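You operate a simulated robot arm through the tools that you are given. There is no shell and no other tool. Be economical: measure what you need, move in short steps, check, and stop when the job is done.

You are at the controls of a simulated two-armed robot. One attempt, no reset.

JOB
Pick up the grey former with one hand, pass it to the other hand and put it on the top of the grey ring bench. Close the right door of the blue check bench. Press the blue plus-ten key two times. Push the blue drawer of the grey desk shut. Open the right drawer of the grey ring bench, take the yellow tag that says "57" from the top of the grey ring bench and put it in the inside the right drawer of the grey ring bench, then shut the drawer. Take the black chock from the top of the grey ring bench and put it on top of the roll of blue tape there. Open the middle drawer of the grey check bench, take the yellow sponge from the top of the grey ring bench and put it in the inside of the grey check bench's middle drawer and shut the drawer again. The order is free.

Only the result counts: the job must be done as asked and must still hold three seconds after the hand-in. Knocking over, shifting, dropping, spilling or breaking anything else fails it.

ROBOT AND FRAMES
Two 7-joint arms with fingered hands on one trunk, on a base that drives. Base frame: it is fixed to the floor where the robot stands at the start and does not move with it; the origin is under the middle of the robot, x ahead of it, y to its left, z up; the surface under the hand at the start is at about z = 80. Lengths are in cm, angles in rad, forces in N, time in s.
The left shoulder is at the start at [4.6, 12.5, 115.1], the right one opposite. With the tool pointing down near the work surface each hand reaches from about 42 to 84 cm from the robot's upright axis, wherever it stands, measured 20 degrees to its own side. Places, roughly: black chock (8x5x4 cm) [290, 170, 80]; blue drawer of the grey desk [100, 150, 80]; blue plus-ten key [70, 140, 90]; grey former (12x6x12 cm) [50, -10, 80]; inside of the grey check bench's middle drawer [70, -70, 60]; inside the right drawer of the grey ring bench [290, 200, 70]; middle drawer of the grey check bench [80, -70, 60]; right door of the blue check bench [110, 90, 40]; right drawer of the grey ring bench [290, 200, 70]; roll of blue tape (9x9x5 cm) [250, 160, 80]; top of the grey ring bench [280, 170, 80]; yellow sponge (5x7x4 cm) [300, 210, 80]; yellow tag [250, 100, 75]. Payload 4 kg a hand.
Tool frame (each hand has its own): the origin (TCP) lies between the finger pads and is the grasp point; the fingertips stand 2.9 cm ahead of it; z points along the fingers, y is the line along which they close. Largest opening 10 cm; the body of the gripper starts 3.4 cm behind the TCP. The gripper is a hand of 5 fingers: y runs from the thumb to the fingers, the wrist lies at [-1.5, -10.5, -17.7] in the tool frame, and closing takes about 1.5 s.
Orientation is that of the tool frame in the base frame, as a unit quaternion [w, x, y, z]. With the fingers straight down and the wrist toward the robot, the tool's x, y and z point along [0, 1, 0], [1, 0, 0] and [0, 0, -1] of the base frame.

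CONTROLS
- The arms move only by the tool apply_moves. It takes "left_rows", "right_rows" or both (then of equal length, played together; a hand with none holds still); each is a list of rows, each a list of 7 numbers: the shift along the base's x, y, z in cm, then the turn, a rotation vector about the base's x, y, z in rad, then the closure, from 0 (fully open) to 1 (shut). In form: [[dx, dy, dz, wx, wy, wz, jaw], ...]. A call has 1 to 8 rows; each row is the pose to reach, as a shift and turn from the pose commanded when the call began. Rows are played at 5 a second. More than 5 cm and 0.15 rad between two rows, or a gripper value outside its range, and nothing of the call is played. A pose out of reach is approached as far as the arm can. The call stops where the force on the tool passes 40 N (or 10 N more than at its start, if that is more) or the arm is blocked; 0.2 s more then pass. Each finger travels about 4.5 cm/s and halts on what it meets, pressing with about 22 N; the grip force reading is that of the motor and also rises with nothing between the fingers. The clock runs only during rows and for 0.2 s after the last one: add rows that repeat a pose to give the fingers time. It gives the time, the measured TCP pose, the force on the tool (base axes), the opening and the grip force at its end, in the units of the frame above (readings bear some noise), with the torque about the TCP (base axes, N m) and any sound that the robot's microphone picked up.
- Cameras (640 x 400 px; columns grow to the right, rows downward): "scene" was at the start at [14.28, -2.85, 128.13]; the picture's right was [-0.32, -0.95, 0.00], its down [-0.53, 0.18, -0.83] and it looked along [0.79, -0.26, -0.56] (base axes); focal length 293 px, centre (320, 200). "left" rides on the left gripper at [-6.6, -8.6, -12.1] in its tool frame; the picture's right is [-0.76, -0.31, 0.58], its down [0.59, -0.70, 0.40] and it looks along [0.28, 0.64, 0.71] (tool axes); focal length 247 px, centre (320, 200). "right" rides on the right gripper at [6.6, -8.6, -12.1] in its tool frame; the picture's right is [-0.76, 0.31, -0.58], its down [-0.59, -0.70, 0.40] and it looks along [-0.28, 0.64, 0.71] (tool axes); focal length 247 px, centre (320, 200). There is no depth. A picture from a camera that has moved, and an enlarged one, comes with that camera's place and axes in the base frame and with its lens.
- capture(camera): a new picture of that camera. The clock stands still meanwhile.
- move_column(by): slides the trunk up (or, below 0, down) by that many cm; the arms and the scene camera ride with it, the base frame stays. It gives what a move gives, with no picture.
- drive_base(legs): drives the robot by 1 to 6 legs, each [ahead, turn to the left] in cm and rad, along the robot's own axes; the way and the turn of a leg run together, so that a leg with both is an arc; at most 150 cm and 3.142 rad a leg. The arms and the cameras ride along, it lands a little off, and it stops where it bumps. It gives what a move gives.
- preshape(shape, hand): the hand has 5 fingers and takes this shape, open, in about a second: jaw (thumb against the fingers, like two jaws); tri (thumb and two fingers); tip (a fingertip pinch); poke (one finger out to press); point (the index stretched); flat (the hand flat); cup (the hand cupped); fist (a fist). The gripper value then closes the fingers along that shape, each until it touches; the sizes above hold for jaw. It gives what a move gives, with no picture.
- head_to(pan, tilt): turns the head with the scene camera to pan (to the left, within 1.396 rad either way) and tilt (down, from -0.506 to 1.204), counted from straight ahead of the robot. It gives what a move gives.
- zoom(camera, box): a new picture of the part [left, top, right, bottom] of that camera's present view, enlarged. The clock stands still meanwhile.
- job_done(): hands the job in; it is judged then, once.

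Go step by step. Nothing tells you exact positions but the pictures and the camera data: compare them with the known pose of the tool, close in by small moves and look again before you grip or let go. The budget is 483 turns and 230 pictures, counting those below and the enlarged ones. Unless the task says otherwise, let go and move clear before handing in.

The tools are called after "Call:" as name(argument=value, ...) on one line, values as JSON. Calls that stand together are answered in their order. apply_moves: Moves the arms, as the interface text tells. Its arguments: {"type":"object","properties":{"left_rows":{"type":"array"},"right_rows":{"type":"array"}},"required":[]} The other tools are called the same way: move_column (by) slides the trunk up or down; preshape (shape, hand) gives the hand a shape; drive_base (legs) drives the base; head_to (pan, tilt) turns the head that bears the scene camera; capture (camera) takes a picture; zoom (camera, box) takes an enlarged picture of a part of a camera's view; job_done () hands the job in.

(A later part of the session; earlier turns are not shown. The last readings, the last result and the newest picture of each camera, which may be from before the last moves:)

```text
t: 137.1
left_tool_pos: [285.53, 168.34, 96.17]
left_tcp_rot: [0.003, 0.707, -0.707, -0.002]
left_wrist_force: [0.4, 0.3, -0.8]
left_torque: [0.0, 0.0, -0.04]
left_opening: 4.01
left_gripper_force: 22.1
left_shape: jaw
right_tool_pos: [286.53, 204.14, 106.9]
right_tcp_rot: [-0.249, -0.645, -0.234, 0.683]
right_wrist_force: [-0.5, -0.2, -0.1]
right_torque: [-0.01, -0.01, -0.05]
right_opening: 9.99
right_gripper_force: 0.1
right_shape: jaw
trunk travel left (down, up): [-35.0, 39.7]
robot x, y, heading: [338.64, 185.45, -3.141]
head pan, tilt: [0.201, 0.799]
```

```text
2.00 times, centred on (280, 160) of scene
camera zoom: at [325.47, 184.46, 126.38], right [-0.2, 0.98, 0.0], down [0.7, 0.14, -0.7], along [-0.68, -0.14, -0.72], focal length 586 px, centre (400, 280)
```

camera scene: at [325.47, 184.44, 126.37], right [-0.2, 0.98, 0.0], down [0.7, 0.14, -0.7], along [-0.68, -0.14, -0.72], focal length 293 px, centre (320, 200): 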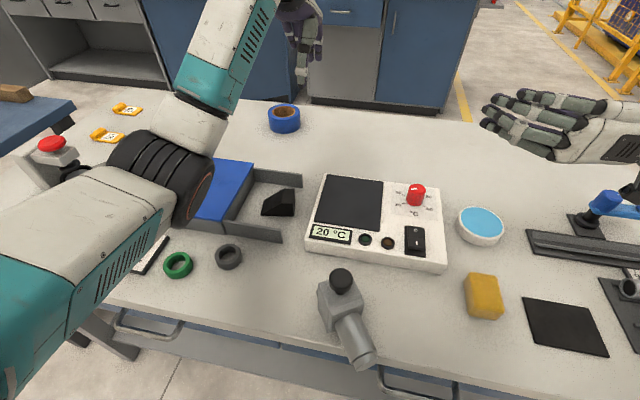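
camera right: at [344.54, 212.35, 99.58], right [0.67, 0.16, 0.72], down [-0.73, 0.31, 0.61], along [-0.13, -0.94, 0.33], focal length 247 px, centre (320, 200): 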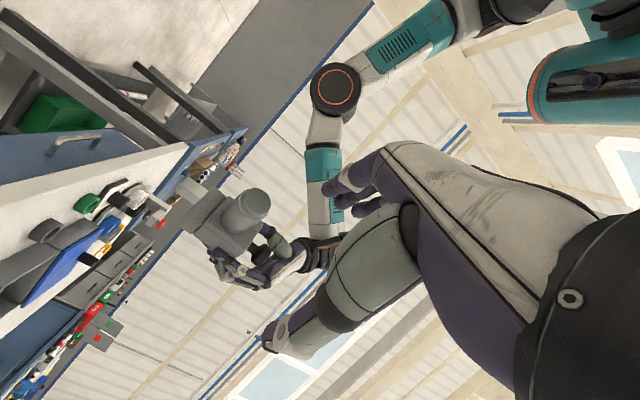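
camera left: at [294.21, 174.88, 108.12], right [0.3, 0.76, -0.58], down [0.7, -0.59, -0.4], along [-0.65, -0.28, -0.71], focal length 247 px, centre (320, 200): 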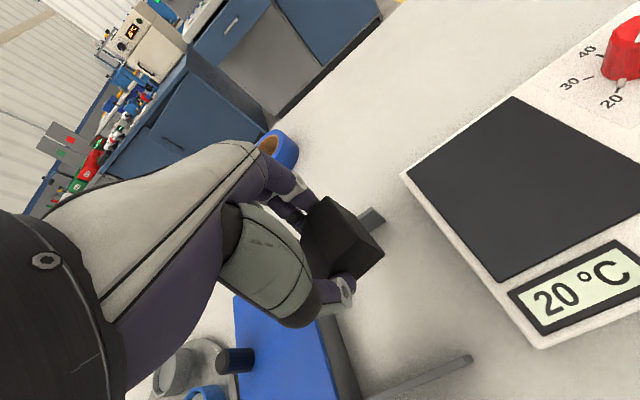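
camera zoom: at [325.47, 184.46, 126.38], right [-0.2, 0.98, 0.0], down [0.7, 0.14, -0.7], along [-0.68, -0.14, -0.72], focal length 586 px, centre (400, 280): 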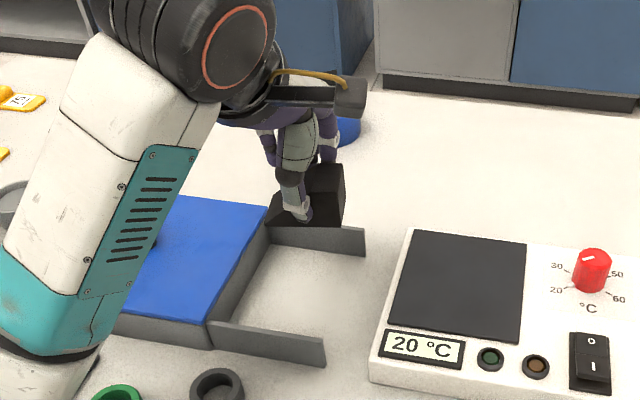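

The chock is held level. The tape is about 88 cm from my axis, so I'll creep 6 cm closer and move toward it.

Call:
drive_base(legs=[[6, 0]])

Call:
apply_moves(left_rows=[[-4, -1, 1, 0, 0, 0, 1], [-8, -2, 2, 0, 0, 0, 1], [-12, -3.5, 2, 0, 0, 0, 1], [-16, -5, 2, 0, 0, 0, 1], [-20, -6, 2, 0, 0, 0, 1], [-23, -6.7, 1, 0, 0, 0, 1]])

Call:
capture(camera="left")

Call:
zoom(camera="scene", box=[180, 40, 380, 240])

```text
t: 138.1
left_tool_pos: [279.32, 168.41, 96.11]
left_tcp_rot: [0.002, 0.707, -0.707, 0.0]
left_wrist_force: [-0.9, 0.2, -1.2]
left_torque: [-0.02, 0.0, 0.0]
left_opening: 4.02
left_gripper_force: 22.1
left_shape: jaw
right_tool_pos: [280.26, 204.1, 106.76]
right_tcp_rot: [-0.249, -0.645, -0.234, 0.683]
right_wrist_force: [0.1, 0.1, 0.4]
right_torque: [0.02, -0.01, -0.01]
right_opening: 9.98
right_gripper_force: 0.1
right_shape: jaw
trunk travel left (down, up): [-35.0, 39.7]
robot x, y, heading: [332.68, 186.22, 3.143]
head pan, tilt: [0.201, 0.799]
```

```text
t: 139.4
left_tool_pos: [256.67, 161.72, 97.12]
left_tcp_rot: [-0.002, -0.707, 0.707, 0.001]
left_wrist_force: [0.8, 0.3, -1.3]
left_torque: [-0.02, 0.0, -0.01]
left_opening: 4.02
left_gripper_force: 22.1
left_shape: jaw
right_tool_pos: [280.41, 204.14, 106.93]
right_tcp_rot: [-0.249, -0.646, -0.235, 0.683]
right_wrist_force: [0.1, 0.1, 0.2]
right_torque: [0.02, -0.01, 0.02]
right_opening: 10.0
right_gripper_force: 0.1
right_shape: jaw
trunk travel left (down, up): [-35.0, 39.7]
robot x, y, heading: [333.07, 185.85, 3.141]
head pan, tilt: [0.201, 0.799]
```

```text
133 pictures are left
camera left: at [265.16, 168.35, 109.07], right [0.31, 0.76, -0.58], down [0.7, -0.59, -0.4], along [-0.65, -0.28, -0.71], focal length 247 px, centre (320, 200)
```

left: 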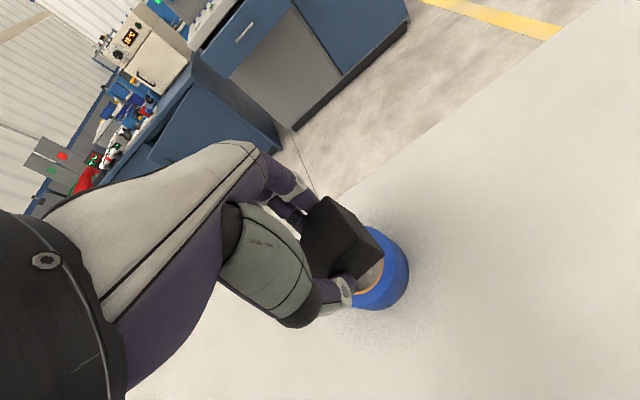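

```text
2.00 times, centred on (280, 140) of scene
camera zoom: at [319.28, 184.46, 126.37], right [-0.2, 0.98, 0.0], down [0.7, 0.14, -0.7], along [-0.68, -0.14, -0.72], focal length 586 px, centre (400, 320)
```

zoom: 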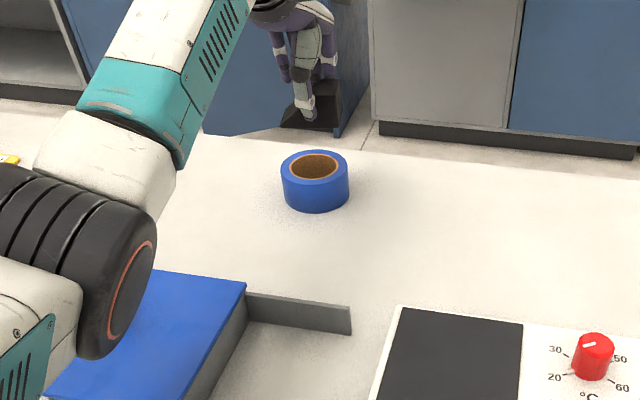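

The tape centre is confirmed at [254.8, 160]. I'll line up and lower to just above it.

Call:
apply_moves(left_rows=[[-1, -0.3, -1, 0, 0, 0, 1], [-1.8, -0.5, -3, 0, 0, 0, 1], [-1.8, -0.5, -5, 0, 0, 0, 1], [-1.8, -0.5, -6.4, 0, 0, 0, 1]])

Call:
capture(camera="left")

Call:
zoom(camera="scene", box=[210, 40, 350, 180])

```text
t: 140.4
left_tool_pos: [254.76, 161.05, 90.72]
left_tcp_rot: [-0.003, -0.707, 0.708, 0.002]
left_wrist_force: [0.2, -0.5, -0.8]
left_torque: [0.01, -0.01, 0.02]
left_opening: 3.99
left_gripper_force: 22.0
left_shape: jaw
right_tool_pos: [280.37, 204.13, 106.87]
right_tcp_rot: [-0.249, -0.645, -0.235, 0.684]
right_wrist_force: [-0.2, -0.5, 0.5]
right_torque: [0.02, 0.0, 0.01]
right_opening: 9.96
right_gripper_force: 0.0
right_shape: jaw
trunk travel left (down, up): [-35.0, 39.7]
robot x, y, heading: [332.55, 185.9, 3.136]
head pan, tilt: [0.201, 0.799]
```

```text
131 pictures are left
camera left: at [263.32, 167.66, 102.68], right [0.3, 0.76, -0.58], down [0.7, -0.59, -0.4], along [-0.65, -0.28, -0.71], focal length 247 px, centre (320, 200)
```

left: 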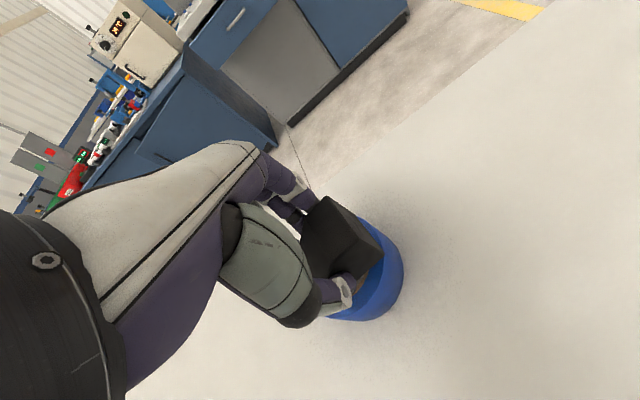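

```text
2.86 times, centred on (280, 110) of scene
camera zoom: at [319.3, 184.44, 126.37], right [-0.2, 0.98, 0.0], down [0.7, 0.14, -0.7], along [-0.68, -0.14, -0.72], focal length 837 px, centre (434, 457)
```

zoom: 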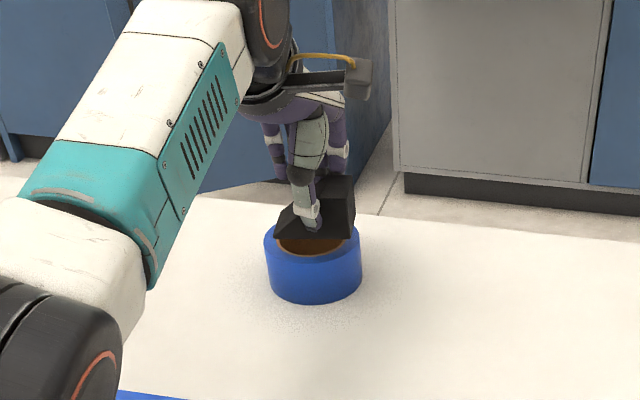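

The chock is centred over the roll, so I'll lower to contact.

Call:
apply_moves(left_rows=[[0.2, 0, -0.5, 0, 0, 0, 1], [0.2, 0, -0.9, 0, 0, 0, 1], [0.2, 0, -1.3, 0, 0, 0, 1]])

Call:
zoom(camera="scene", box=[210, 40, 350, 180])

```text
t: 141.2
left_tool_pos: [254.75, 161.09, 89.32]
left_tcp_rot: [0.001, 0.707, -0.707, -0.001]
left_wrist_force: [-0.3, 0.5, -0.8]
left_torque: [0.01, 0.0, 0.01]
left_opening: 4.02
left_gripper_force: 22.5
left_shape: jaw
right_tool_pos: [280.4, 204.12, 106.94]
right_tcp_rot: [-0.25, -0.646, -0.234, 0.683]
right_wrist_force: [0.5, 0.2, -0.5]
right_torque: [-0.02, 0.01, 0.04]
right_opening: 9.96
right_gripper_force: 0.1
right_shape: jaw
trunk travel left (down, up): [-35.0, 39.7]
robot x, y, heading: [332.69, 186.16, 3.14]
head pan, tilt: [0.201, 0.799]
```

```text
2.86 times, centred on (280, 110) of scene
camera zoom: at [319.31, 184.44, 126.37], right [-0.2, 0.98, 0.0], down [0.7, 0.14, -0.7], along [-0.68, -0.14, -0.72], focal length 837 px, centre (434, 457)
```

zoom: 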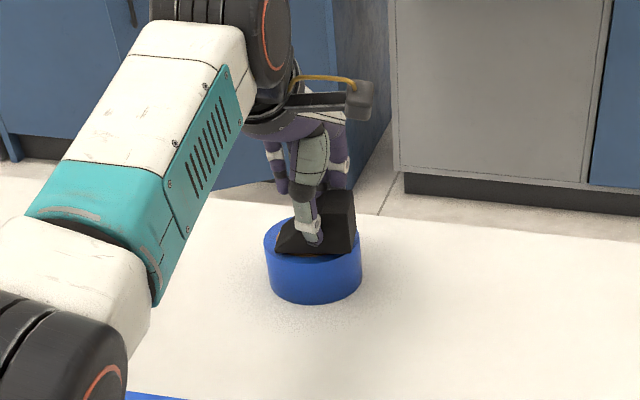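

Almost touching; a few more millimetres.

Call:
apply_moves(left_rows=[[0, 0, -0.2, 0, 0, 0, 1], [0, 0, -0.4, 0, 0, 0, 1], [0, 0, -0.6, 0, 0, 0, 1]])

```text
t: 142.1
left_tool_pos: [254.72, 161.25, 88.89]
left_tcp_rot: [0.002, 0.708, -0.707, -0.002]
left_wrist_force: [-0.5, -0.4, 0.3]
left_torque: [-0.01, -0.01, -0.03]
left_opening: 4.03
left_gripper_force: 21.8
left_shape: jaw
right_tool_pos: [280.45, 204.16, 106.8]
right_tcp_rot: [-0.249, -0.645, -0.235, 0.683]
right_wrist_force: [-0.3, -0.5, 0.4]
right_torque: [0.0, -0.02, 0.01]
right_opening: 9.98
right_gripper_force: 0.1
right_shape: jaw
trunk travel left (down, up): [-35.0, 39.7]
robot x, y, heading: [333.16, 185.62, 3.141]
head pan, tilt: [0.201, 0.799]
```

Call:
apply_moves(left_rows=[[0, 0, -0.2, 0, 0, 0, 1], [0, 0, -0.4, 0, 0, 0, 1]])

Call:
zoom(camera="scene", box=[240, 80, 320, 160])

```text
t: 142.7
left_tool_pos: [254.63, 161.19, 88.7]
left_tcp_rot: [-0.004, -0.707, 0.707, 0.003]
left_wrist_force: [0.1, 0.1, 10.9]
left_torque: [-0.1, 0.05, -0.01]
left_opening: 4.04
left_gripper_force: 22.3
left_shape: jaw
right_tool_pos: [280.31, 204.14, 107.01]
right_tcp_rot: [-0.25, -0.645, -0.234, 0.684]
right_wrist_force: [-0.7, 0.5, 0.6]
right_torque: [0.04, -0.02, 0.0]
right_opening: 9.99
right_gripper_force: 0.1
right_shape: jaw
trunk travel left (down, up): [-35.0, 39.7]
robot x, y, heading: [332.82, 186.14, 3.142]
head pan, tilt: [0.201, 0.799]
```

```text
5.00 times, centred on (280, 120) of scene
camera zoom: at [319.45, 184.49, 126.41], right [-0.2, 0.98, 0.0], down [0.7, 0.14, -0.7], along [-0.68, -0.14, -0.72], focal length 1465 px, centre (520, 600)
```

zoom: 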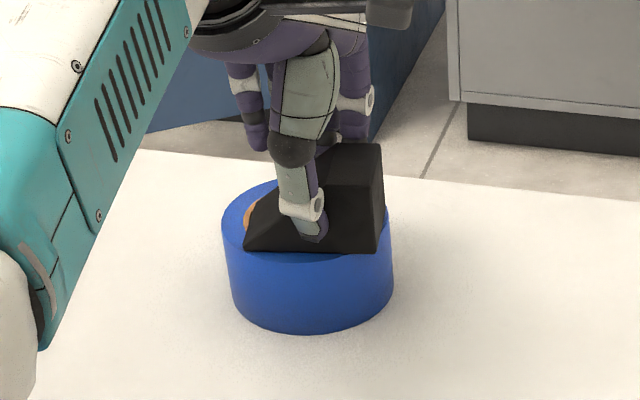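

It's in contact and well centred. I'll ease off slightly, open, and rise.

Call:
apply_moves(left_rows=[[0, 0, 0.3, 0, 0, 0, 1], [0, 0, 0.3, 0, 0, 0, 0.8], [0, 0, 0.3, 0, 0, 0, 0.6], [0, 0, 0.3, 0, 0, 0, 0.4], [0, 0, 0.3, 0, 0, 0, 0.2], [0, 0, 0.3, 0, 0, 0, 0.2]])

Call:
apply_moves(left_rows=[[0, 0, 2, 0, 0, 0, 0.1], [0, 0, 5, 0, 0, 0, 0], [0, 0, 9, 0, 0, 0, 0], [0, 0, 14, 0, 0, 0, 0]])

Call:
zoom(camera="scene", box=[210, 40, 350, 180])

```text
t: 144.1
left_tool_pos: [254.84, 161.21, 88.6]
left_tcp_rot: [-0.002, -0.707, 0.707, 0.0]
left_wrist_force: [-0.9, -0.4, 0.1]
left_torque: [-0.01, -0.02, 0.02]
left_opening: 7.97
left_gripper_force: 0.1
left_shape: jaw
right_tool_pos: [280.5, 204.19, 106.77]
right_tcp_rot: [-0.249, -0.645, -0.235, 0.683]
right_wrist_force: [0.3, -0.5, 0.7]
right_torque: [0.02, -0.03, -0.01]
right_opening: 9.97
right_gripper_force: 0.1
right_shape: jaw
trunk travel left (down, up): [-35.0, 39.7]
robot x, y, heading: [332.82, 186.14, 3.145]
head pan, tilt: [0.201, 0.799]
```

```text
t: 145.1
left_tool_pos: [254.82, 161.42, 102.76]
left_tcp_rot: [-0.002, -0.707, 0.707, 0.002]
left_wrist_force: [-0.1, 0.3, 0.4]
left_torque: [0.0, 0.0, -0.04]
left_opening: 9.98
left_gripper_force: 0.0
left_shape: jaw
right_tool_pos: [280.45, 204.15, 106.96]
right_tcp_rot: [-0.249, -0.645, -0.234, 0.683]
right_wrist_force: [0.9, 0.1, 0.4]
right_torque: [-0.02, -0.01, 0.01]
right_opening: 9.98
right_gripper_force: 0.1
right_shape: jaw
trunk travel left (down, up): [-35.0, 39.7]
robot x, y, heading: [332.97, 186.32, 3.139]
head pan, tilt: [0.201, 0.799]
```

```text
2.86 times, centred on (280, 110) of scene
camera zoom: at [319.39, 184.48, 126.39], right [-0.2, 0.98, 0.0], down [0.7, 0.14, -0.7], along [-0.68, -0.14, -0.72], focal length 837 px, centre (434, 457)
```

zoom: 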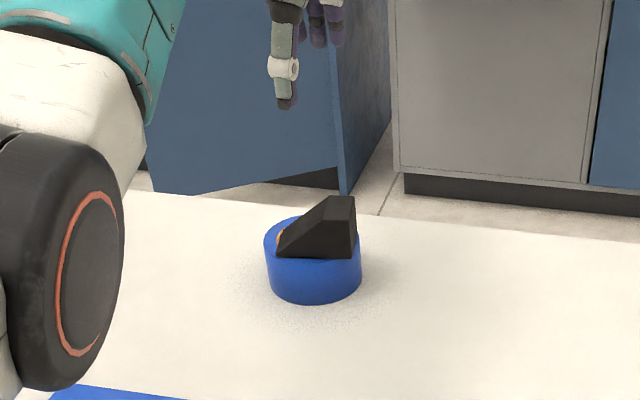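

The chock rests on the roll. Now I'll look for the yellow tags at the left end of the bench and read their numbers.

Call:
head_to(pan=0.75, tilt=0.6)

Call:
capture(camera="scene")

```text
t: 146.0
left_tool_pos: [254.59, 161.4, 102.68]
left_tcp_rot: [0.003, 0.707, -0.707, -0.001]
left_wrist_force: [0.2, 0.6, -0.3]
left_torque: [-0.02, 0.0, 0.01]
left_opening: 9.98
left_gripper_force: 0.1
left_shape: jaw
right_tool_pos: [280.48, 204.06, 106.89]
right_tcp_rot: [-0.25, -0.645, -0.235, 0.683]
right_wrist_force: [0.2, -0.3, 0.1]
right_torque: [0.01, -0.02, 0.01]
right_opening: 9.94
right_gripper_force: 0.1
right_shape: jaw
trunk travel left (down, up): [-35.0, 39.7]
robot x, y, heading: [332.45, 186.39, 3.146]
head pan, tilt: [0.75, 0.6]
```

```text
126 pictures are left
camera scene: at [320.75, 180.03, 128.06], right [-0.68, 0.73, 0.0], down [0.41, 0.39, -0.82], along [-0.6, -0.56, -0.57], focal length 293 px, centre (320, 200)
```

scene: 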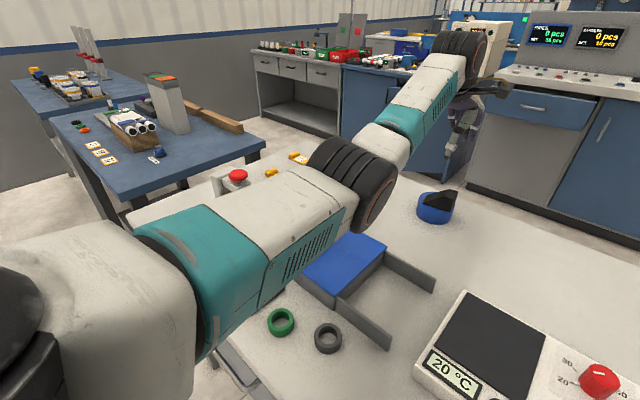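

My left arm blocks the view. I'll back off about 45 cm and look again with the arm pulled aside.

Call:
drive_base(legs=[[-45, 0]])

Call:
head_to(pan=0.45, tilt=0.55)

Call:
capture(camera="scene")

```text
t: 148.7
left_tool_pos: [299.06, 161.52, 102.71]
left_tcp_rot: [-0.003, -0.705, 0.709, 0.001]
left_wrist_force: [-0.9, -0.7, -0.5]
left_torque: [0.02, 0.0, 0.01]
left_opening: 9.99
left_gripper_force: 0.0
left_shape: jaw
right_tool_pos: [325.02, 204.21, 106.88]
right_tcp_rot: [-0.248, -0.646, -0.234, 0.683]
right_wrist_force: [0.5, -0.7, 0.6]
right_torque: [-0.01, -0.03, -0.02]
right_opening: 9.97
right_gripper_force: 0.1
right_shape: jaw
trunk travel left (down, up): [-35.0, 39.7]
robot x, y, heading: [377.26, 186.17, 3.142]
head pan, tilt: [0.75, 0.6]
```

```text
t: 149.5
left_tool_pos: [299.1, 161.48, 102.72]
left_tcp_rot: [-0.002, -0.706, 0.709, 0.002]
left_wrist_force: [-0.6, 0.6, -0.3]
left_torque: [-0.01, 0.01, -0.04]
left_opening: 10.0
left_gripper_force: 0.0
left_shape: jaw
right_tool_pos: [324.87, 204.19, 106.83]
right_tcp_rot: [-0.248, -0.646, -0.234, 0.683]
right_wrist_force: [-0.1, -0.9, 0.0]
right_torque: [0.02, 0.02, 0.01]
right_opening: 9.99
right_gripper_force: 0.0
right_shape: jaw
trunk travel left (down, up): [-35.0, 39.7]
robot x, y, heading: [377.21, 185.92, 3.141]
head pan, tilt: [0.45, 0.55]
```

```text
125 pictures are left
camera scene: at [363.63, 182.11, 128.51], right [-0.43, 0.9, 0.0], down [0.47, 0.23, -0.85], along [-0.77, -0.37, -0.52], focal length 293 px, centre (320, 200)
```

scene: 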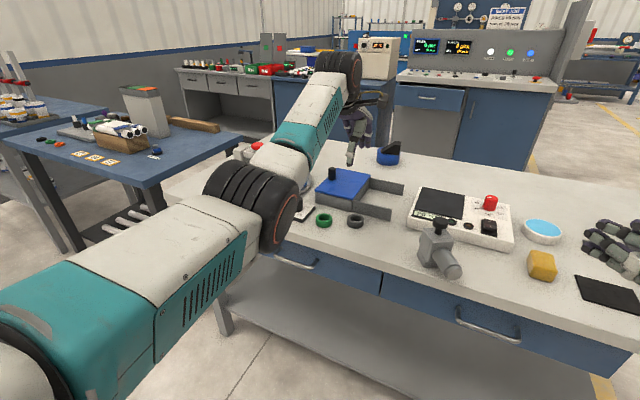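

I'll open the right drawer from here. Zooming in on its handle to measure it.

Call:
head_to(pan=-0.15, tilt=0.8)

Call:
zoom(camera="scene", box=[220, 100, 460, 250])

Call:
capture(camera="right")

```text
t: 150.5
left_tool_pos: [299.05, 161.58, 102.78]
left_tcp_rot: [-0.001, -0.706, 0.709, 0.002]
left_wrist_force: [-0.7, 1.0, 0.6]
left_torque: [0.0, -0.02, -0.01]
left_opening: 9.98
left_gripper_force: 0.0
left_shape: jaw
right_tool_pos: [324.93, 204.13, 106.96]
right_tcp_rot: [-0.248, -0.645, -0.233, 0.684]
right_wrist_force: [-0.7, -0.1, 0.0]
right_torque: [-0.02, 0.03, 0.02]
right_opening: 9.97
right_gripper_force: 0.2
right_shape: jaw
trunk travel left (down, up): [-35.0, 39.7]
robot x, y, heading: [377.31, 186.11, 3.141]
head pan, tilt: [-0.15, 0.799]
```

```text
2.67 times, centred on (340, 175) of scene
camera zoom: at [363.74, 187.22, 126.38], right [0.15, 0.99, 0.0], down [0.71, -0.11, -0.7], along [-0.69, 0.11, -0.72], focal length 781 px, centre (267, 267)
```

zoom: 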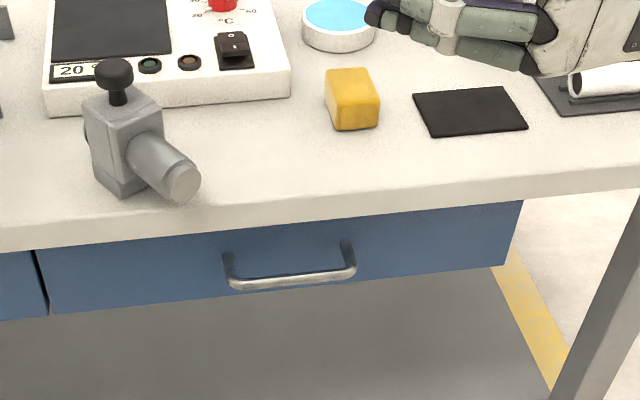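

```text
123 pictures are left
camera right: at [328.44, 218.29, 99.6], right [0.67, 0.16, 0.72], down [-0.73, 0.31, 0.61], along [-0.12, -0.94, 0.33], focal length 247 px, centre (320, 200)
```

right: 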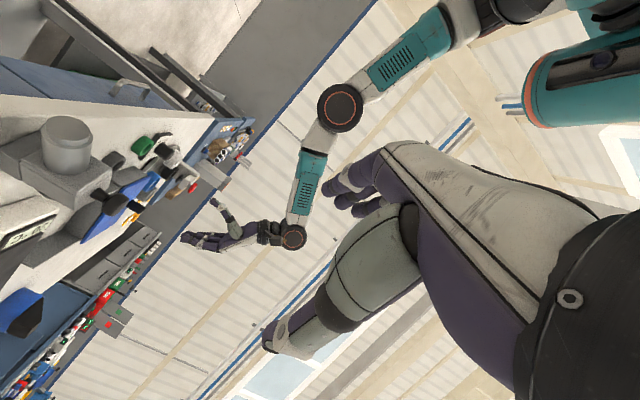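

The handle bar runs about y 191.7–203.3 at x≈314, z≈72–73. I'll turn the right hand to an overhand pose (fingers over the bar, tilted 40° forward), which takes two long rotation calls at height.

Call:
apply_moves(right_rows=[[1, 0, 1, -0.081, -0.084, -0.077, 0], [2, 0, 2, -0.162, -0.167, -0.155, 0], [3, 0, 3, -0.243, -0.251, -0.232, 0], [4, 0, 4, -0.323, -0.335, -0.309, 0], [4, 0, 5, -0.404, -0.418, -0.387, 0], [4, 0, 5, -0.485, -0.502, -0.464, 0], [4, 0, 5, -0.566, -0.586, -0.541, 0], [4, 0, 5, -0.647, -0.669, -0.619, 0]])

Call:
apply_moves(right_rows=[[0, 0, 0, -0.081, -0.084, -0.077, 0], [0, 0, 0, -0.162, -0.167, -0.155, 0], [0, 0, 0, -0.243, -0.251, -0.232, 0], [0, 0, 0, -0.323, -0.335, -0.309, 0], [0, 0, 0, -0.404, -0.418, -0.387, 0], [0, 0, 0, -0.485, -0.502, -0.464, 0], [0, 0, 0, -0.566, -0.586, -0.541, 0]])

```text
t: 152.3
left_tool_pos: [299.09, 161.5, 102.73]
left_tcp_rot: [-0.002, -0.706, 0.708, 0.001]
left_wrist_force: [-0.7, -0.2, -1.3]
left_torque: [0.01, 0.01, -0.01]
left_opening: 9.99
left_gripper_force: 0.0
left_shape: jaw
right_tool_pos: [328.94, 204.22, 111.82]
right_tcp_rot: [0.282, 0.757, -0.28, -0.519]
right_wrist_force: [0.4, 0.6, 0.0]
right_torque: [-0.03, -0.01, -0.04]
right_opening: 9.98
right_gripper_force: 0.1
right_shape: jaw
trunk travel left (down, up): [-35.0, 39.7]
robot x, y, heading: [377.49, 185.84, 3.134]
head pan, tilt: [-0.15, 0.799]
```

```text
t: 153.9
left_tool_pos: [299.11, 161.47, 102.67]
left_tcp_rot: [-0.001, -0.706, 0.708, 0.002]
left_wrist_force: [0.7, -0.9, 0.7]
left_torque: [0.0, 0.01, 0.0]
left_opening: 9.96
left_gripper_force: 0.1
left_shape: jaw
right_tool_pos: [327.24, 204.09, 112.07]
right_tcp_rot: [-0.239, -0.665, 0.665, 0.241]
right_wrist_force: [-0.6, -0.6, -0.6]
right_torque: [0.01, -0.02, 0.01]
right_opening: 9.97
right_gripper_force: 0.0
right_shape: jaw
right hand out of reach, approached as far as the arm can: row 2, 3, 4, 5, 6, 7
trunk travel left (down, up): [-35.0, 39.7]
robot x, y, heading: [377.27, 185.85, 3.14]
head pan, tilt: [-0.15, 0.799]
```

The orientation is right. I'll lower in front of the bench to a pre-grasp point above and before the handle, with the hand part-closed.

Call:
apply_moves(right_rows=[[0, -2, -4.5, 0, 0, 0, 0.3], [0, -4, -9, 0, 0, 0, 0.6], [0, -6.6, -13, 0, 0, 0, 0.62], [-1, -6.6, -17.5, 0, 0, 0, 0.62], [-2, -6.6, -22, 0, 0, 0, 0.62], [-3, -6.6, -26, 0, 0, 0, 0.62]])

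Call:
capture(camera="right")

Call:
zoom(camera="scene", box=[220, 100, 460, 250])

```text
t: 155.3
left_tool_pos: [299.1, 161.44, 102.76]
left_tcp_rot: [-0.001, -0.706, 0.708, 0.001]
left_wrist_force: [-0.8, -0.6, 0.3]
left_torque: [-0.01, 0.0, 0.02]
left_opening: 9.98
left_gripper_force: 0.0
left_shape: jaw
right_tool_pos: [324.41, 201.2, 90.94]
right_tcp_rot: [0.24, 0.665, -0.664, -0.242]
right_wrist_force: [0.3, -0.7, 0.6]
right_torque: [0.01, -0.03, 0.05]
right_opening: 3.82
right_gripper_force: 0.0
right_shape: jaw
right hand out of reach, approached as far as the arm can: row 5, 6
trunk travel left (down, up): [-35.0, 39.7]
robot x, y, heading: [377.54, 185.94, 3.143]
head pan, tilt: [-0.15, 0.799]
```

```text
122 pictures are left
camera right: at [338.92, 194.55, 94.75], right [0.13, 0.76, 0.64], down [0.28, 0.59, -0.76], along [-0.95, 0.28, -0.13], focal length 247 px, centre (320, 200)
```

right: 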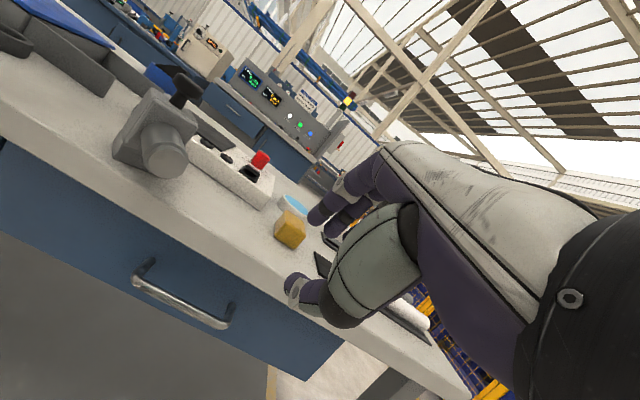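

```text
2.67 times, centred on (340, 175) of scene
camera zoom: at [363.73, 187.21, 126.37], right [0.15, 0.99, 0.0], down [0.71, -0.11, -0.7], along [-0.69, 0.11, -0.72], focal length 781 px, centre (267, 267)
```

zoom: 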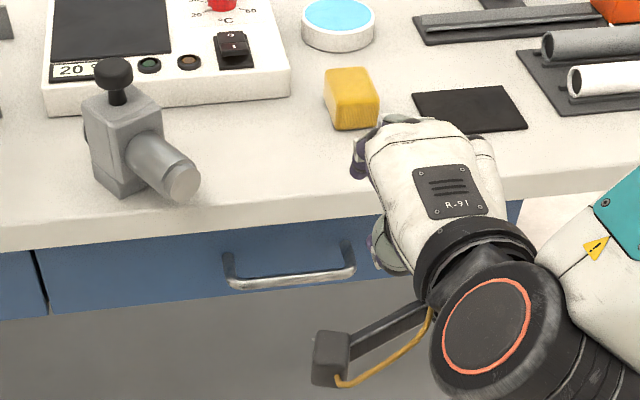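

The handle triangulates to x=313.5, z≈71.9, y 192–203. The arm is too close to the body here, so I'll back up 22 cm and lower the trunk 10 cm.

Call:
drive_base(legs=[[-22, 0]])

Call:
move_column(by=-10)

```text
t: 157.0
left_tool_pos: [320.94, 161.21, 102.81]
left_tcp_rot: [-0.002, -0.707, 0.707, 0.002]
left_wrist_force: [-0.6, 0.6, -0.4]
left_torque: [0.01, -0.01, 0.01]
left_opening: 9.97
left_gripper_force: 0.0
left_shape: jaw
right_tool_pos: [346.36, 200.91, 90.98]
right_tcp_rot: [0.242, 0.667, -0.662, -0.241]
right_wrist_force: [0.4, -0.4, 0.2]
right_torque: [-0.01, -0.03, -0.03]
right_opening: 3.83
right_gripper_force: 0.1
right_shape: jaw
trunk travel left (down, up): [-35.0, 39.7]
robot x, y, heading: [399.08, 186.21, -3.142]
head pan, tilt: [-0.15, 0.799]
```

```text
t: 158.3
left_tool_pos: [320.97, 161.18, 92.76]
left_tcp_rot: [0.002, 0.707, -0.707, -0.002]
left_wrist_force: [0.6, -0.2, -0.8]
left_torque: [0.04, 0.02, 0.0]
left_opening: 9.95
left_gripper_force: 0.1
left_shape: jaw
right_tool_pos: [346.25, 200.9, 81.19]
right_tcp_rot: [0.241, 0.666, -0.663, -0.242]
right_wrist_force: [-0.6, -0.7, 0.3]
right_torque: [0.01, -0.01, -0.01]
right_opening: 3.84
right_gripper_force: 0.1
right_shape: jaw
trunk travel left (down, up): [-25.0, 49.7]
robot x, y, heading: [398.97, 186.04, -3.141]
head pan, tilt: [-0.15, 0.799]
```

Call:
apply_moves(right_rows=[[-5, -1, 0.2, 0, 0, 0, 0.62], [-10, -2, 0.2, 0, 0, 0, 0.62], [-15, -3.2, 0.2, 0, 0, 0, 0.62], [-20, -3.2, 0.2, 0, 0, 0, 0.62], [-24.5, -3.2, 0.2, 0, 0, 0, 0.62]])

Call:
capture(camera="right")

Call:
head_to(pan=-0.15, tilt=0.6)

Call:
capture(camera="scene")

```text
refused: row 1 steps farther than a row can; nothing moved
```

```text
120 pictures are left
camera right: at [360.74, 194.42, 84.84], right [0.13, 0.76, 0.64], down [0.28, 0.59, -0.76], along [-0.95, 0.28, -0.13], focal length 247 px, centre (320, 200)
```

right: 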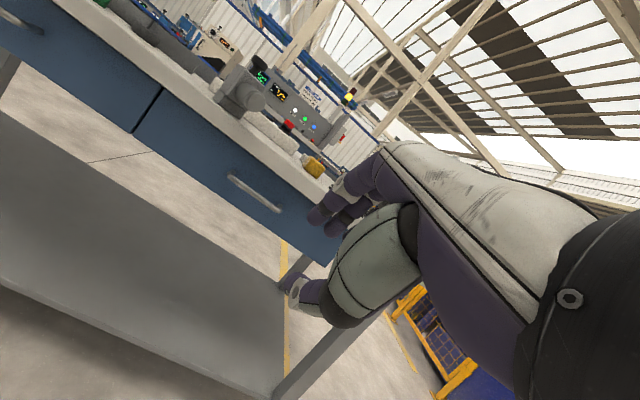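

```text
t: 159.1
left_tool_pos: [320.89, 161.35, 92.7]
left_tcp_rot: [0.002, 0.707, -0.707, -0.001]
left_wrist_force: [-0.6, -0.8, 0.7]
left_torque: [-0.02, 0.01, -0.01]
left_opening: 9.96
left_gripper_force: 0.0
left_shape: jaw
right_tool_pos: [346.32, 200.95, 81.09]
right_tcp_rot: [0.24, 0.666, -0.664, -0.242]
right_wrist_force: [0.7, 0.0, -0.2]
right_torque: [0.0, 0.01, -0.01]
right_opening: 3.84
right_gripper_force: 0.0
right_shape: jaw
trunk travel left (down, up): [-25.0, 49.7]
robot x, y, heading: [398.95, 185.99, -3.145]
head pan, tilt: [-0.15, 0.6]
```

```text
119 pictures are left
camera scene: at [381.98, 187.28, 117.8], right [0.15, 0.99, 0.0], down [0.56, -0.08, -0.82], along [-0.82, 0.12, -0.57], focal length 293 px, centre (320, 200)
```

scene: 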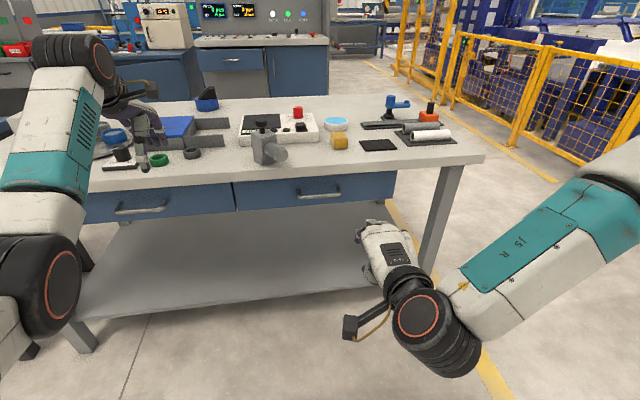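

Call:
apply_moves(right_rows=[[-4.5, -0.8, 0.2, 0, 0, 0, 0.62], [-9, -1.6, 0.2, 0, 0, 0, 0.62], [-13.5, -2.4, 0.2, 0, 0, 0, 0.62], [-18, -3.2, 0.2, 0, 0, 0, 0.62], [-22, -3.2, 0.2, 0, 0, 0, 0.62], [-24.5, -3.2, 0.2, 0, 0, 0, 0.62]])

Call:
capture(camera="right")

Call:
zoom(camera="scene", box=[220, 110, 420, 260])

```text
t: 160.5
left_tool_pos: [320.92, 161.23, 92.75]
left_tcp_rot: [-0.002, -0.707, 0.707, 0.001]
left_wrist_force: [-0.5, 0.6, -0.7]
left_torque: [0.0, -0.01, 0.02]
left_opening: 9.97
left_gripper_force: 0.0
left_shape: jaw
right_tool_pos: [325.5, 201.66, 85.25]
right_tcp_rot: [0.241, 0.667, -0.663, -0.24]
right_wrist_force: [0.0, 0.2, -0.1]
right_torque: [-0.01, 0.02, 0.01]
right_opening: 3.82
right_gripper_force: 0.1
right_shape: jaw
right hand out of reach, approached as far as the arm can: row 3, 4, 5, 6
trunk travel left (down, up): [-25.0, 49.7]
robot x, y, heading: [399.16, 186.0, -3.14]
head pan, tilt: [-0.15, 0.6]
```

```text
118 pictures are left
camera right: at [340.06, 195.17, 89.01], right [0.13, 0.76, 0.64], down [0.28, 0.59, -0.76], along [-0.95, 0.28, -0.14], focal length 247 px, centre (320, 200)
```

right: 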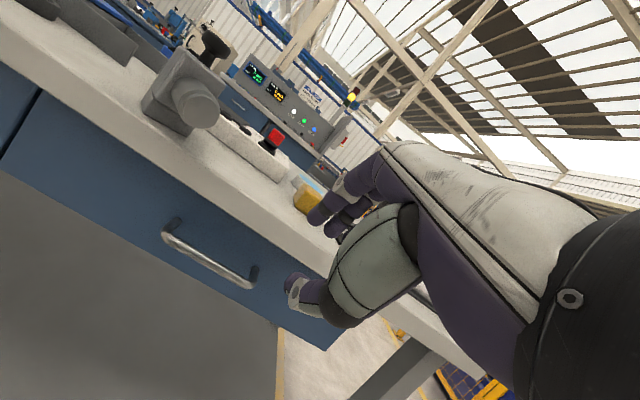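

```text
2.67 times, centred on (320, 185) of scene
camera zoom: at [381.97, 187.29, 117.8], right [0.15, 0.99, 0.0], down [0.56, -0.08, -0.82], along [-0.82, 0.12, -0.57], focal length 781 px, centre (320, 240)
```

zoom: 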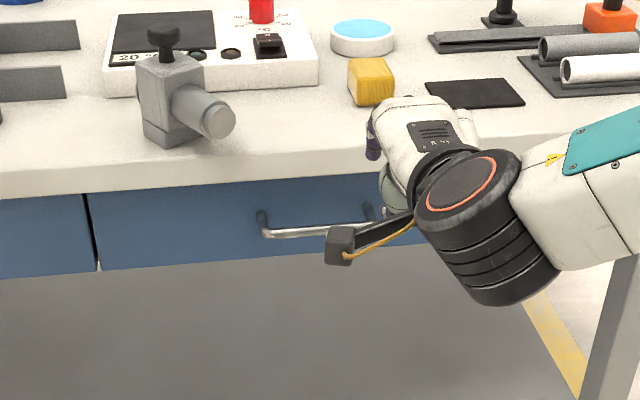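

The hand stops short, probably because the reach works best with the target about 20° to the right. I'll sidestep the robot about 12 cm toward -y with a back-and-forth manoeuvre.

Call:
drive_base(legs=[[-24, -0.5], [-24, 0.5], [46, 0]])

Call:
apply_moves(right_rows=[[-1, 0, -1, 0, 0, 0, 0.62], [-2, 1, -3, 0, 0, 0, 0.62], [-2, 2, -4, 0, 0, 0, 0.62]])

Call:
capture(camera="right")

```text
t: 166.2
left_tool_pos: [320.22, 151.65, 92.83]
left_tcp_rot: [-0.002, -0.699, 0.715, 0.001]
left_wrist_force: [-0.8, 1.6, -0.3]
left_torque: [0.02, 0.0, 0.0]
left_opening: 9.97
left_gripper_force: 0.0
left_shape: jaw
right_tool_pos: [325.94, 191.97, 85.25]
right_tcp_rot: [-0.237, -0.659, 0.671, 0.245]
right_wrist_force: [0.0, 0.0, 0.3]
right_torque: [0.02, 0.02, 0.0]
right_opening: 3.85
right_gripper_force: 0.0
right_shape: jaw
trunk travel left (down, up): [-25.0, 49.7]
robot x, y, heading: [398.95, 174.6, 3.124]
head pan, tilt: [-0.15, 0.6]
```

```text
t: 167.0
left_tool_pos: [320.19, 151.71, 92.76]
left_tcp_rot: [-0.003, -0.699, 0.715, 0.001]
left_wrist_force: [-0.8, -0.7, 0.2]
left_torque: [-0.01, 0.03, -0.03]
left_opening: 10.0
left_gripper_force: 0.1
left_shape: jaw
right_tool_pos: [325.25, 194.95, 82.68]
right_tcp_rot: [-0.238, -0.66, 0.67, 0.243]
right_wrist_force: [-0.4, 0.5, -0.1]
right_torque: [0.0, 0.01, 0.01]
right_opening: 3.84
right_gripper_force: 0.0
right_shape: jaw
right hand out of reach, approached as far as the arm can: row 1, 2, 3
trunk travel left (down, up): [-25.0, 49.7]
robot x, y, heading: [398.8, 174.61, 3.123]
head pan, tilt: [-0.15, 0.6]
```

```text
116 pictures are left
camera right: at [339.4, 188.3, 86.49], right [0.15, 0.75, 0.64], down [0.29, 0.58, -0.76], along [-0.94, 0.3, -0.14], focal length 247 px, centre (320, 200)
```

right: 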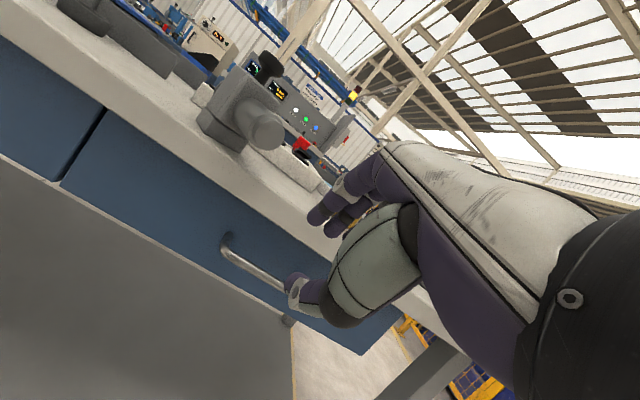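

The limit looks like wrist pitch, so lowering the trunk should level the forearm. I'll raise the left hand out of the way first and back the right hand slightly, then lower 15 cm.

Call:
apply_moves(left_rows=[[2, 0, 4.5, 0, 0, 0, 0], [4, 0, 9, 0, 0, 0, 0], [5, 0, 13.5, 0, 0, 0, 0], [5, 0, 18, 0, 0, 0, 0]], right_rows=[[1, 0.5, 2, 0, 0, 0, 0.62], [2, 1, 5, 0, 0, 0, 0.62], [2, 2, 8, 0, 0, 0, 0.62], [2, 3, 11, 0, 0, 0, 0.62]])

Call:
move_column(by=-15)

Call:
apply_moves(right_rows=[[-2, 0, 1, 0, 0, 0, 0.62], [-4, 0, 1, 0, 0, 0, 0.62], [-5.5, 0, 1, 0, 0, 0, 0.62]])

Call:
capture(camera="right")

```text
t: 168.0
left_tool_pos: [325.26, 151.9, 110.77]
left_tcp_rot: [-0.003, -0.699, 0.715, 0.001]
left_wrist_force: [0.3, 0.9, 0.8]
left_torque: [-0.01, 0.01, -0.02]
left_opening: 9.98
left_gripper_force: 0.1
left_shape: jaw
right_tool_pos: [327.26, 197.99, 93.79]
right_tcp_rot: [-0.238, -0.659, 0.671, 0.244]
right_wrist_force: [0.3, 0.0, 0.0]
right_torque: [0.01, 0.01, 0.01]
right_opening: 3.81
right_gripper_force: 0.0
right_shape: jaw
trunk travel left (down, up): [-25.0, 49.7]
robot x, y, heading: [398.99, 175.05, 3.127]
head pan, tilt: [-0.15, 0.6]
```

```text
t: 169.7
left_tool_pos: [325.36, 151.75, 95.9]
left_tcp_rot: [-0.004, -0.699, 0.715, 0.002]
left_wrist_force: [-0.2, -0.1, 0.2]
left_torque: [-0.02, -0.03, 0.04]
left_opening: 9.97
left_gripper_force: 0.1
left_shape: jaw
right_tool_pos: [327.27, 198.05, 78.78]
right_tcp_rot: [-0.238, -0.658, 0.671, 0.246]
right_wrist_force: [0.1, 0.1, 0.0]
right_torque: [0.02, 0.01, 0.0]
right_opening: 3.83
right_gripper_force: 0.1
right_shape: jaw
trunk travel left (down, up): [-10.0, 64.7]
robot x, y, heading: [399.02, 174.63, 3.12]
head pan, tilt: [-0.15, 0.6]
```

```text
t: 170.5
left_tool_pos: [325.31, 151.8, 95.71]
left_tcp_rot: [-0.002, -0.699, 0.715, 0.001]
left_wrist_force: [0.0, -0.7, 0.2]
left_torque: [0.03, 0.01, 0.02]
left_opening: 10.01
left_gripper_force: 0.0
left_shape: jaw
right_tool_pos: [321.59, 198.21, 79.72]
right_tcp_rot: [-0.239, -0.659, 0.671, 0.244]
right_wrist_force: [1.1, -1.0, 0.6]
right_torque: [-0.03, -0.02, 0.0]
right_opening: 3.84
right_gripper_force: 0.0
right_shape: jaw
trunk travel left (down, up): [-10.0, 64.7]
robot x, y, heading: [399.14, 174.95, 3.121]
head pan, tilt: [-0.15, 0.6]
```

```text
115 pictures are left
camera right: at [335.94, 191.46, 83.45], right [0.15, 0.75, 0.64], down [0.29, 0.58, -0.76], along [-0.94, 0.3, -0.14], focal length 247 px, centre (320, 200)
```

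right: 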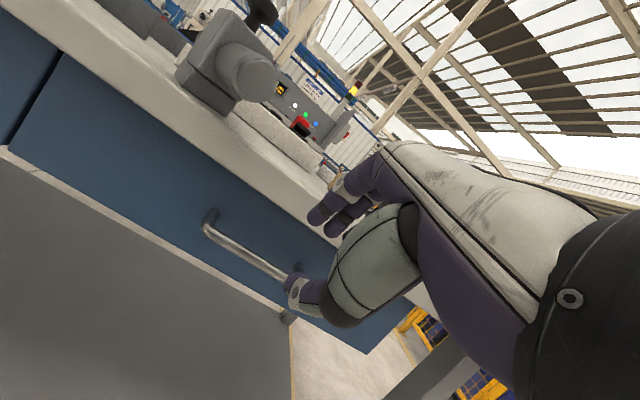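

Reached now. I'll slide in along the finger direction so the fingers pass behind the bar.

Call:
apply_moves(right_rows=[[-1.5, -0.1, -1.8, 0, 0, 0, 0.62], [-3, -0.2, -3.6, 0, 0, 0, 0.62], [-4.6, -0.3, -5.2, 0, 0, 0, 0.62], [-5.8, -0.3, -6.3, 0, 0, 0, 0.62]])

Call:
capture(camera="right")

Call:
capture(camera="scene")

```text
t: 171.5
left_tool_pos: [325.07, 151.75, 95.81]
left_tcp_rot: [-0.003, -0.699, 0.715, 0.001]
left_wrist_force: [0.0, -0.1, 0.0]
left_torque: [-0.01, 0.0, 0.02]
left_opening: 9.98
left_gripper_force: 0.0
left_shape: jaw
right_tool_pos: [315.96, 197.81, 73.35]
right_tcp_rot: [-0.238, -0.658, 0.671, 0.245]
right_wrist_force: [0.0, -0.1, 0.1]
right_torque: [0.01, 0.02, 0.0]
right_opening: 3.82
right_gripper_force: 0.1
right_shape: jaw
trunk travel left (down, up): [-10.0, 64.7]
robot x, y, heading: [398.87, 174.53, 3.123]
head pan, tilt: [-0.15, 0.6]
```

```text
114 pictures are left
camera right: at [330.18, 190.97, 77.09], right [0.15, 0.75, 0.64], down [0.29, 0.59, -0.76], along [-0.94, 0.3, -0.14], focal length 247 px, centre (320, 200)
```

right: 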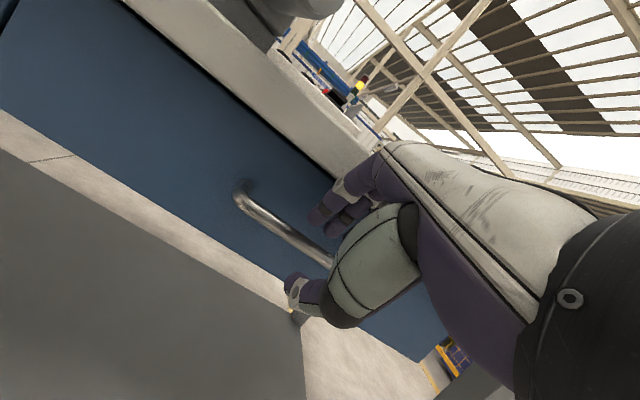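

```text
113 pictures are left
camera scene: at [375.81, 176.35, 102.08], right [0.17, 0.99, 0.0], down [0.56, -0.09, -0.82], along [-0.81, 0.14, -0.57], focal length 293 px, centre (320, 200)
```

scene: 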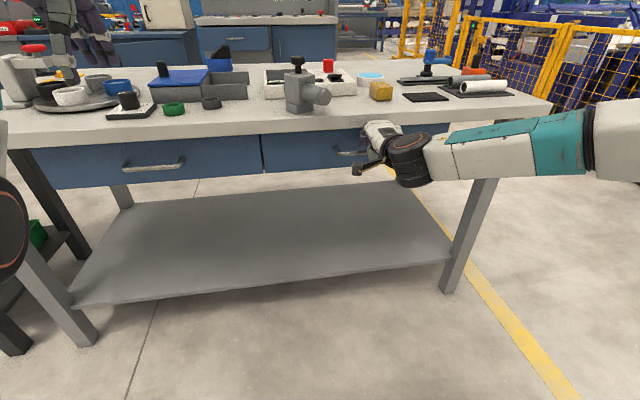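

The bar lies between fingers and thumb. A little deeper, then close.

Call:
apply_moves(right_rows=[[-0.5, 0, -0.5, 0, 0, 0, 0.62], [-0.9, 0, -1.0, 0, 0, 0, 0.62], [-0.9, 0, -1.0, 0, 0, 0, 0.85], [-0.9, 0, -1.0, 0, 0, 0, 1], [-0.9, 0, -1.0, 0, 0, 0, 1], [-0.9, 0, -1.0, 0, 0, 0, 1], [-0.9, 0, -1.0, 0, 0, 0, 1]])

Call:
capture(camera="right")

```text
t: 173.1
left_tool_pos: [325.34, 151.7, 95.81]
left_tcp_rot: [-0.001, -0.699, 0.715, 0.002]
left_wrist_force: [-0.7, 0.2, 0.2]
left_torque: [0.03, 0.01, 0.0]
left_opening: 9.97
left_gripper_force: 0.1
left_shape: jaw
right_tool_pos: [315.14, 197.86, 72.45]
right_tcp_rot: [-0.239, -0.658, 0.67, 0.245]
right_wrist_force: [2.7, 0.0, 6.4]
right_torque: [0.05, 0.05, -0.06]
right_opening: 0.48
right_gripper_force: 22.3
right_shape: jaw
trunk travel left (down, up): [-10.0, 64.7]
robot x, y, heading: [398.57, 174.54, 3.125]
head pan, tilt: [-0.15, 0.6]
```

```text
112 pictures are left
camera right: at [329.34, 190.97, 76.24], right [0.15, 0.75, 0.64], down [0.29, 0.58, -0.76], along [-0.94, 0.3, -0.13], focal length 247 px, centre (320, 200)
```

right: 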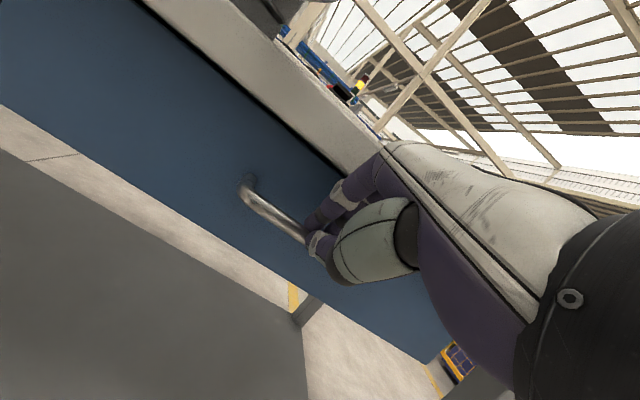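

It appears to grip the bar. I'll pull straight out 4 cm and check.

Call:
apply_moves(right_rows=[[1, 0, 0, 0, 0, 0, 1], [2, 0, 0, 0, 0, 0, 1], [3, 0, 0, 0, 0, 0, 1], [4, 0, 0, 0, 0, 0, 1]])

Call:
capture(camera="scene")

```text
t: 174.1
left_tool_pos: [325.38, 151.69, 95.76]
left_tcp_rot: [-0.002, -0.699, 0.715, 0.002]
left_wrist_force: [-0.2, -0.5, -0.6]
left_torque: [0.01, 0.04, 0.04]
left_opening: 9.95
left_gripper_force: 0.1
left_shape: jaw
right_tool_pos: [319.09, 197.79, 72.65]
right_tcp_rot: [-0.239, -0.659, 0.67, 0.244]
right_wrist_force: [0.9, -0.6, 10.8]
right_torque: [0.06, 0.33, 0.01]
right_opening: 0.48
right_gripper_force: 21.8
right_shape: jaw
trunk travel left (down, up): [-10.0, 64.7]
robot x, y, heading: [398.88, 174.5, 3.123]
head pan, tilt: [-0.15, 0.6]
```

```text
111 pictures are left
camera scene: at [375.93, 176.32, 102.12], right [0.17, 0.99, 0.0], down [0.56, -0.09, -0.83], along [-0.81, 0.14, -0.56], focal length 293 px, centre (320, 200)
```

scene: 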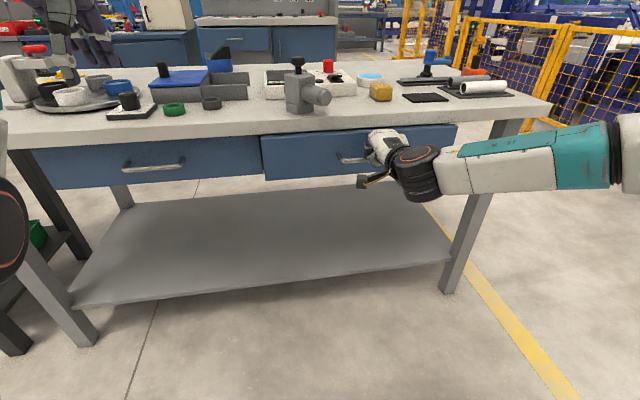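

The drawer is coming open. I'll keep pulling.

Call:
apply_moves(right_rows=[[2, 0, 0, 0, 0, 0, 1], [4, 0, 0, 0, 0, 0, 1], [6, 0, 0, 0, 0, 0, 1], [8, 0, 0, 0, 0, 0, 1], [10, 0, 0, 0, 0, 0, 1], [12, 0, 0, 0, 0, 0, 1], [14, 0, 0, 0, 0, 0, 1], [16, 0, 0, 0, 0, 0, 1]])

Call:
capture(camera="scene")

```text
t: 175.9
left_tool_pos: [325.44, 151.71, 95.81]
left_tcp_rot: [-0.002, -0.699, 0.715, 0.003]
left_wrist_force: [-0.4, 0.4, 0.0]
left_torque: [0.01, 0.03, -0.03]
left_opening: 9.97
left_gripper_force: 0.1
left_shape: jaw
right_tool_pos: [335.13, 197.71, 72.58]
right_tcp_rot: [-0.239, -0.66, 0.669, 0.244]
right_wrist_force: [1.6, -0.7, 16.1]
right_torque: [0.01, 0.45, 0.06]
right_opening: 0.47
right_gripper_force: 21.6
right_shape: jaw
trunk travel left (down, up): [-10.0, 64.7]
robot x, y, heading: [399.19, 174.83, 3.125]
head pan, tilt: [-0.15, 0.6]
```

```text
110 pictures are left
camera scene: at [375.96, 176.3, 102.13], right [0.17, 0.99, 0.0], down [0.56, -0.09, -0.83], along [-0.81, 0.14, -0.56], focal length 293 px, centre (320, 200)
```

scene: 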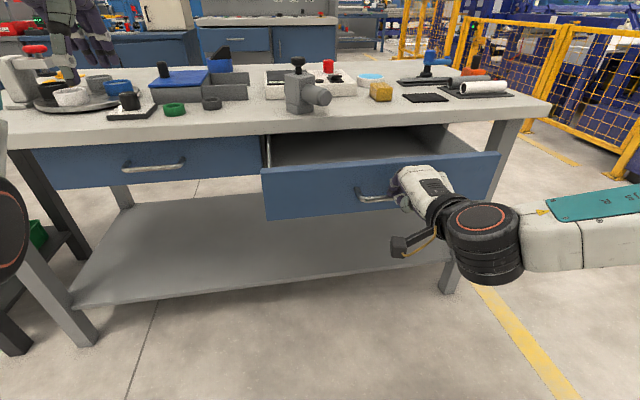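

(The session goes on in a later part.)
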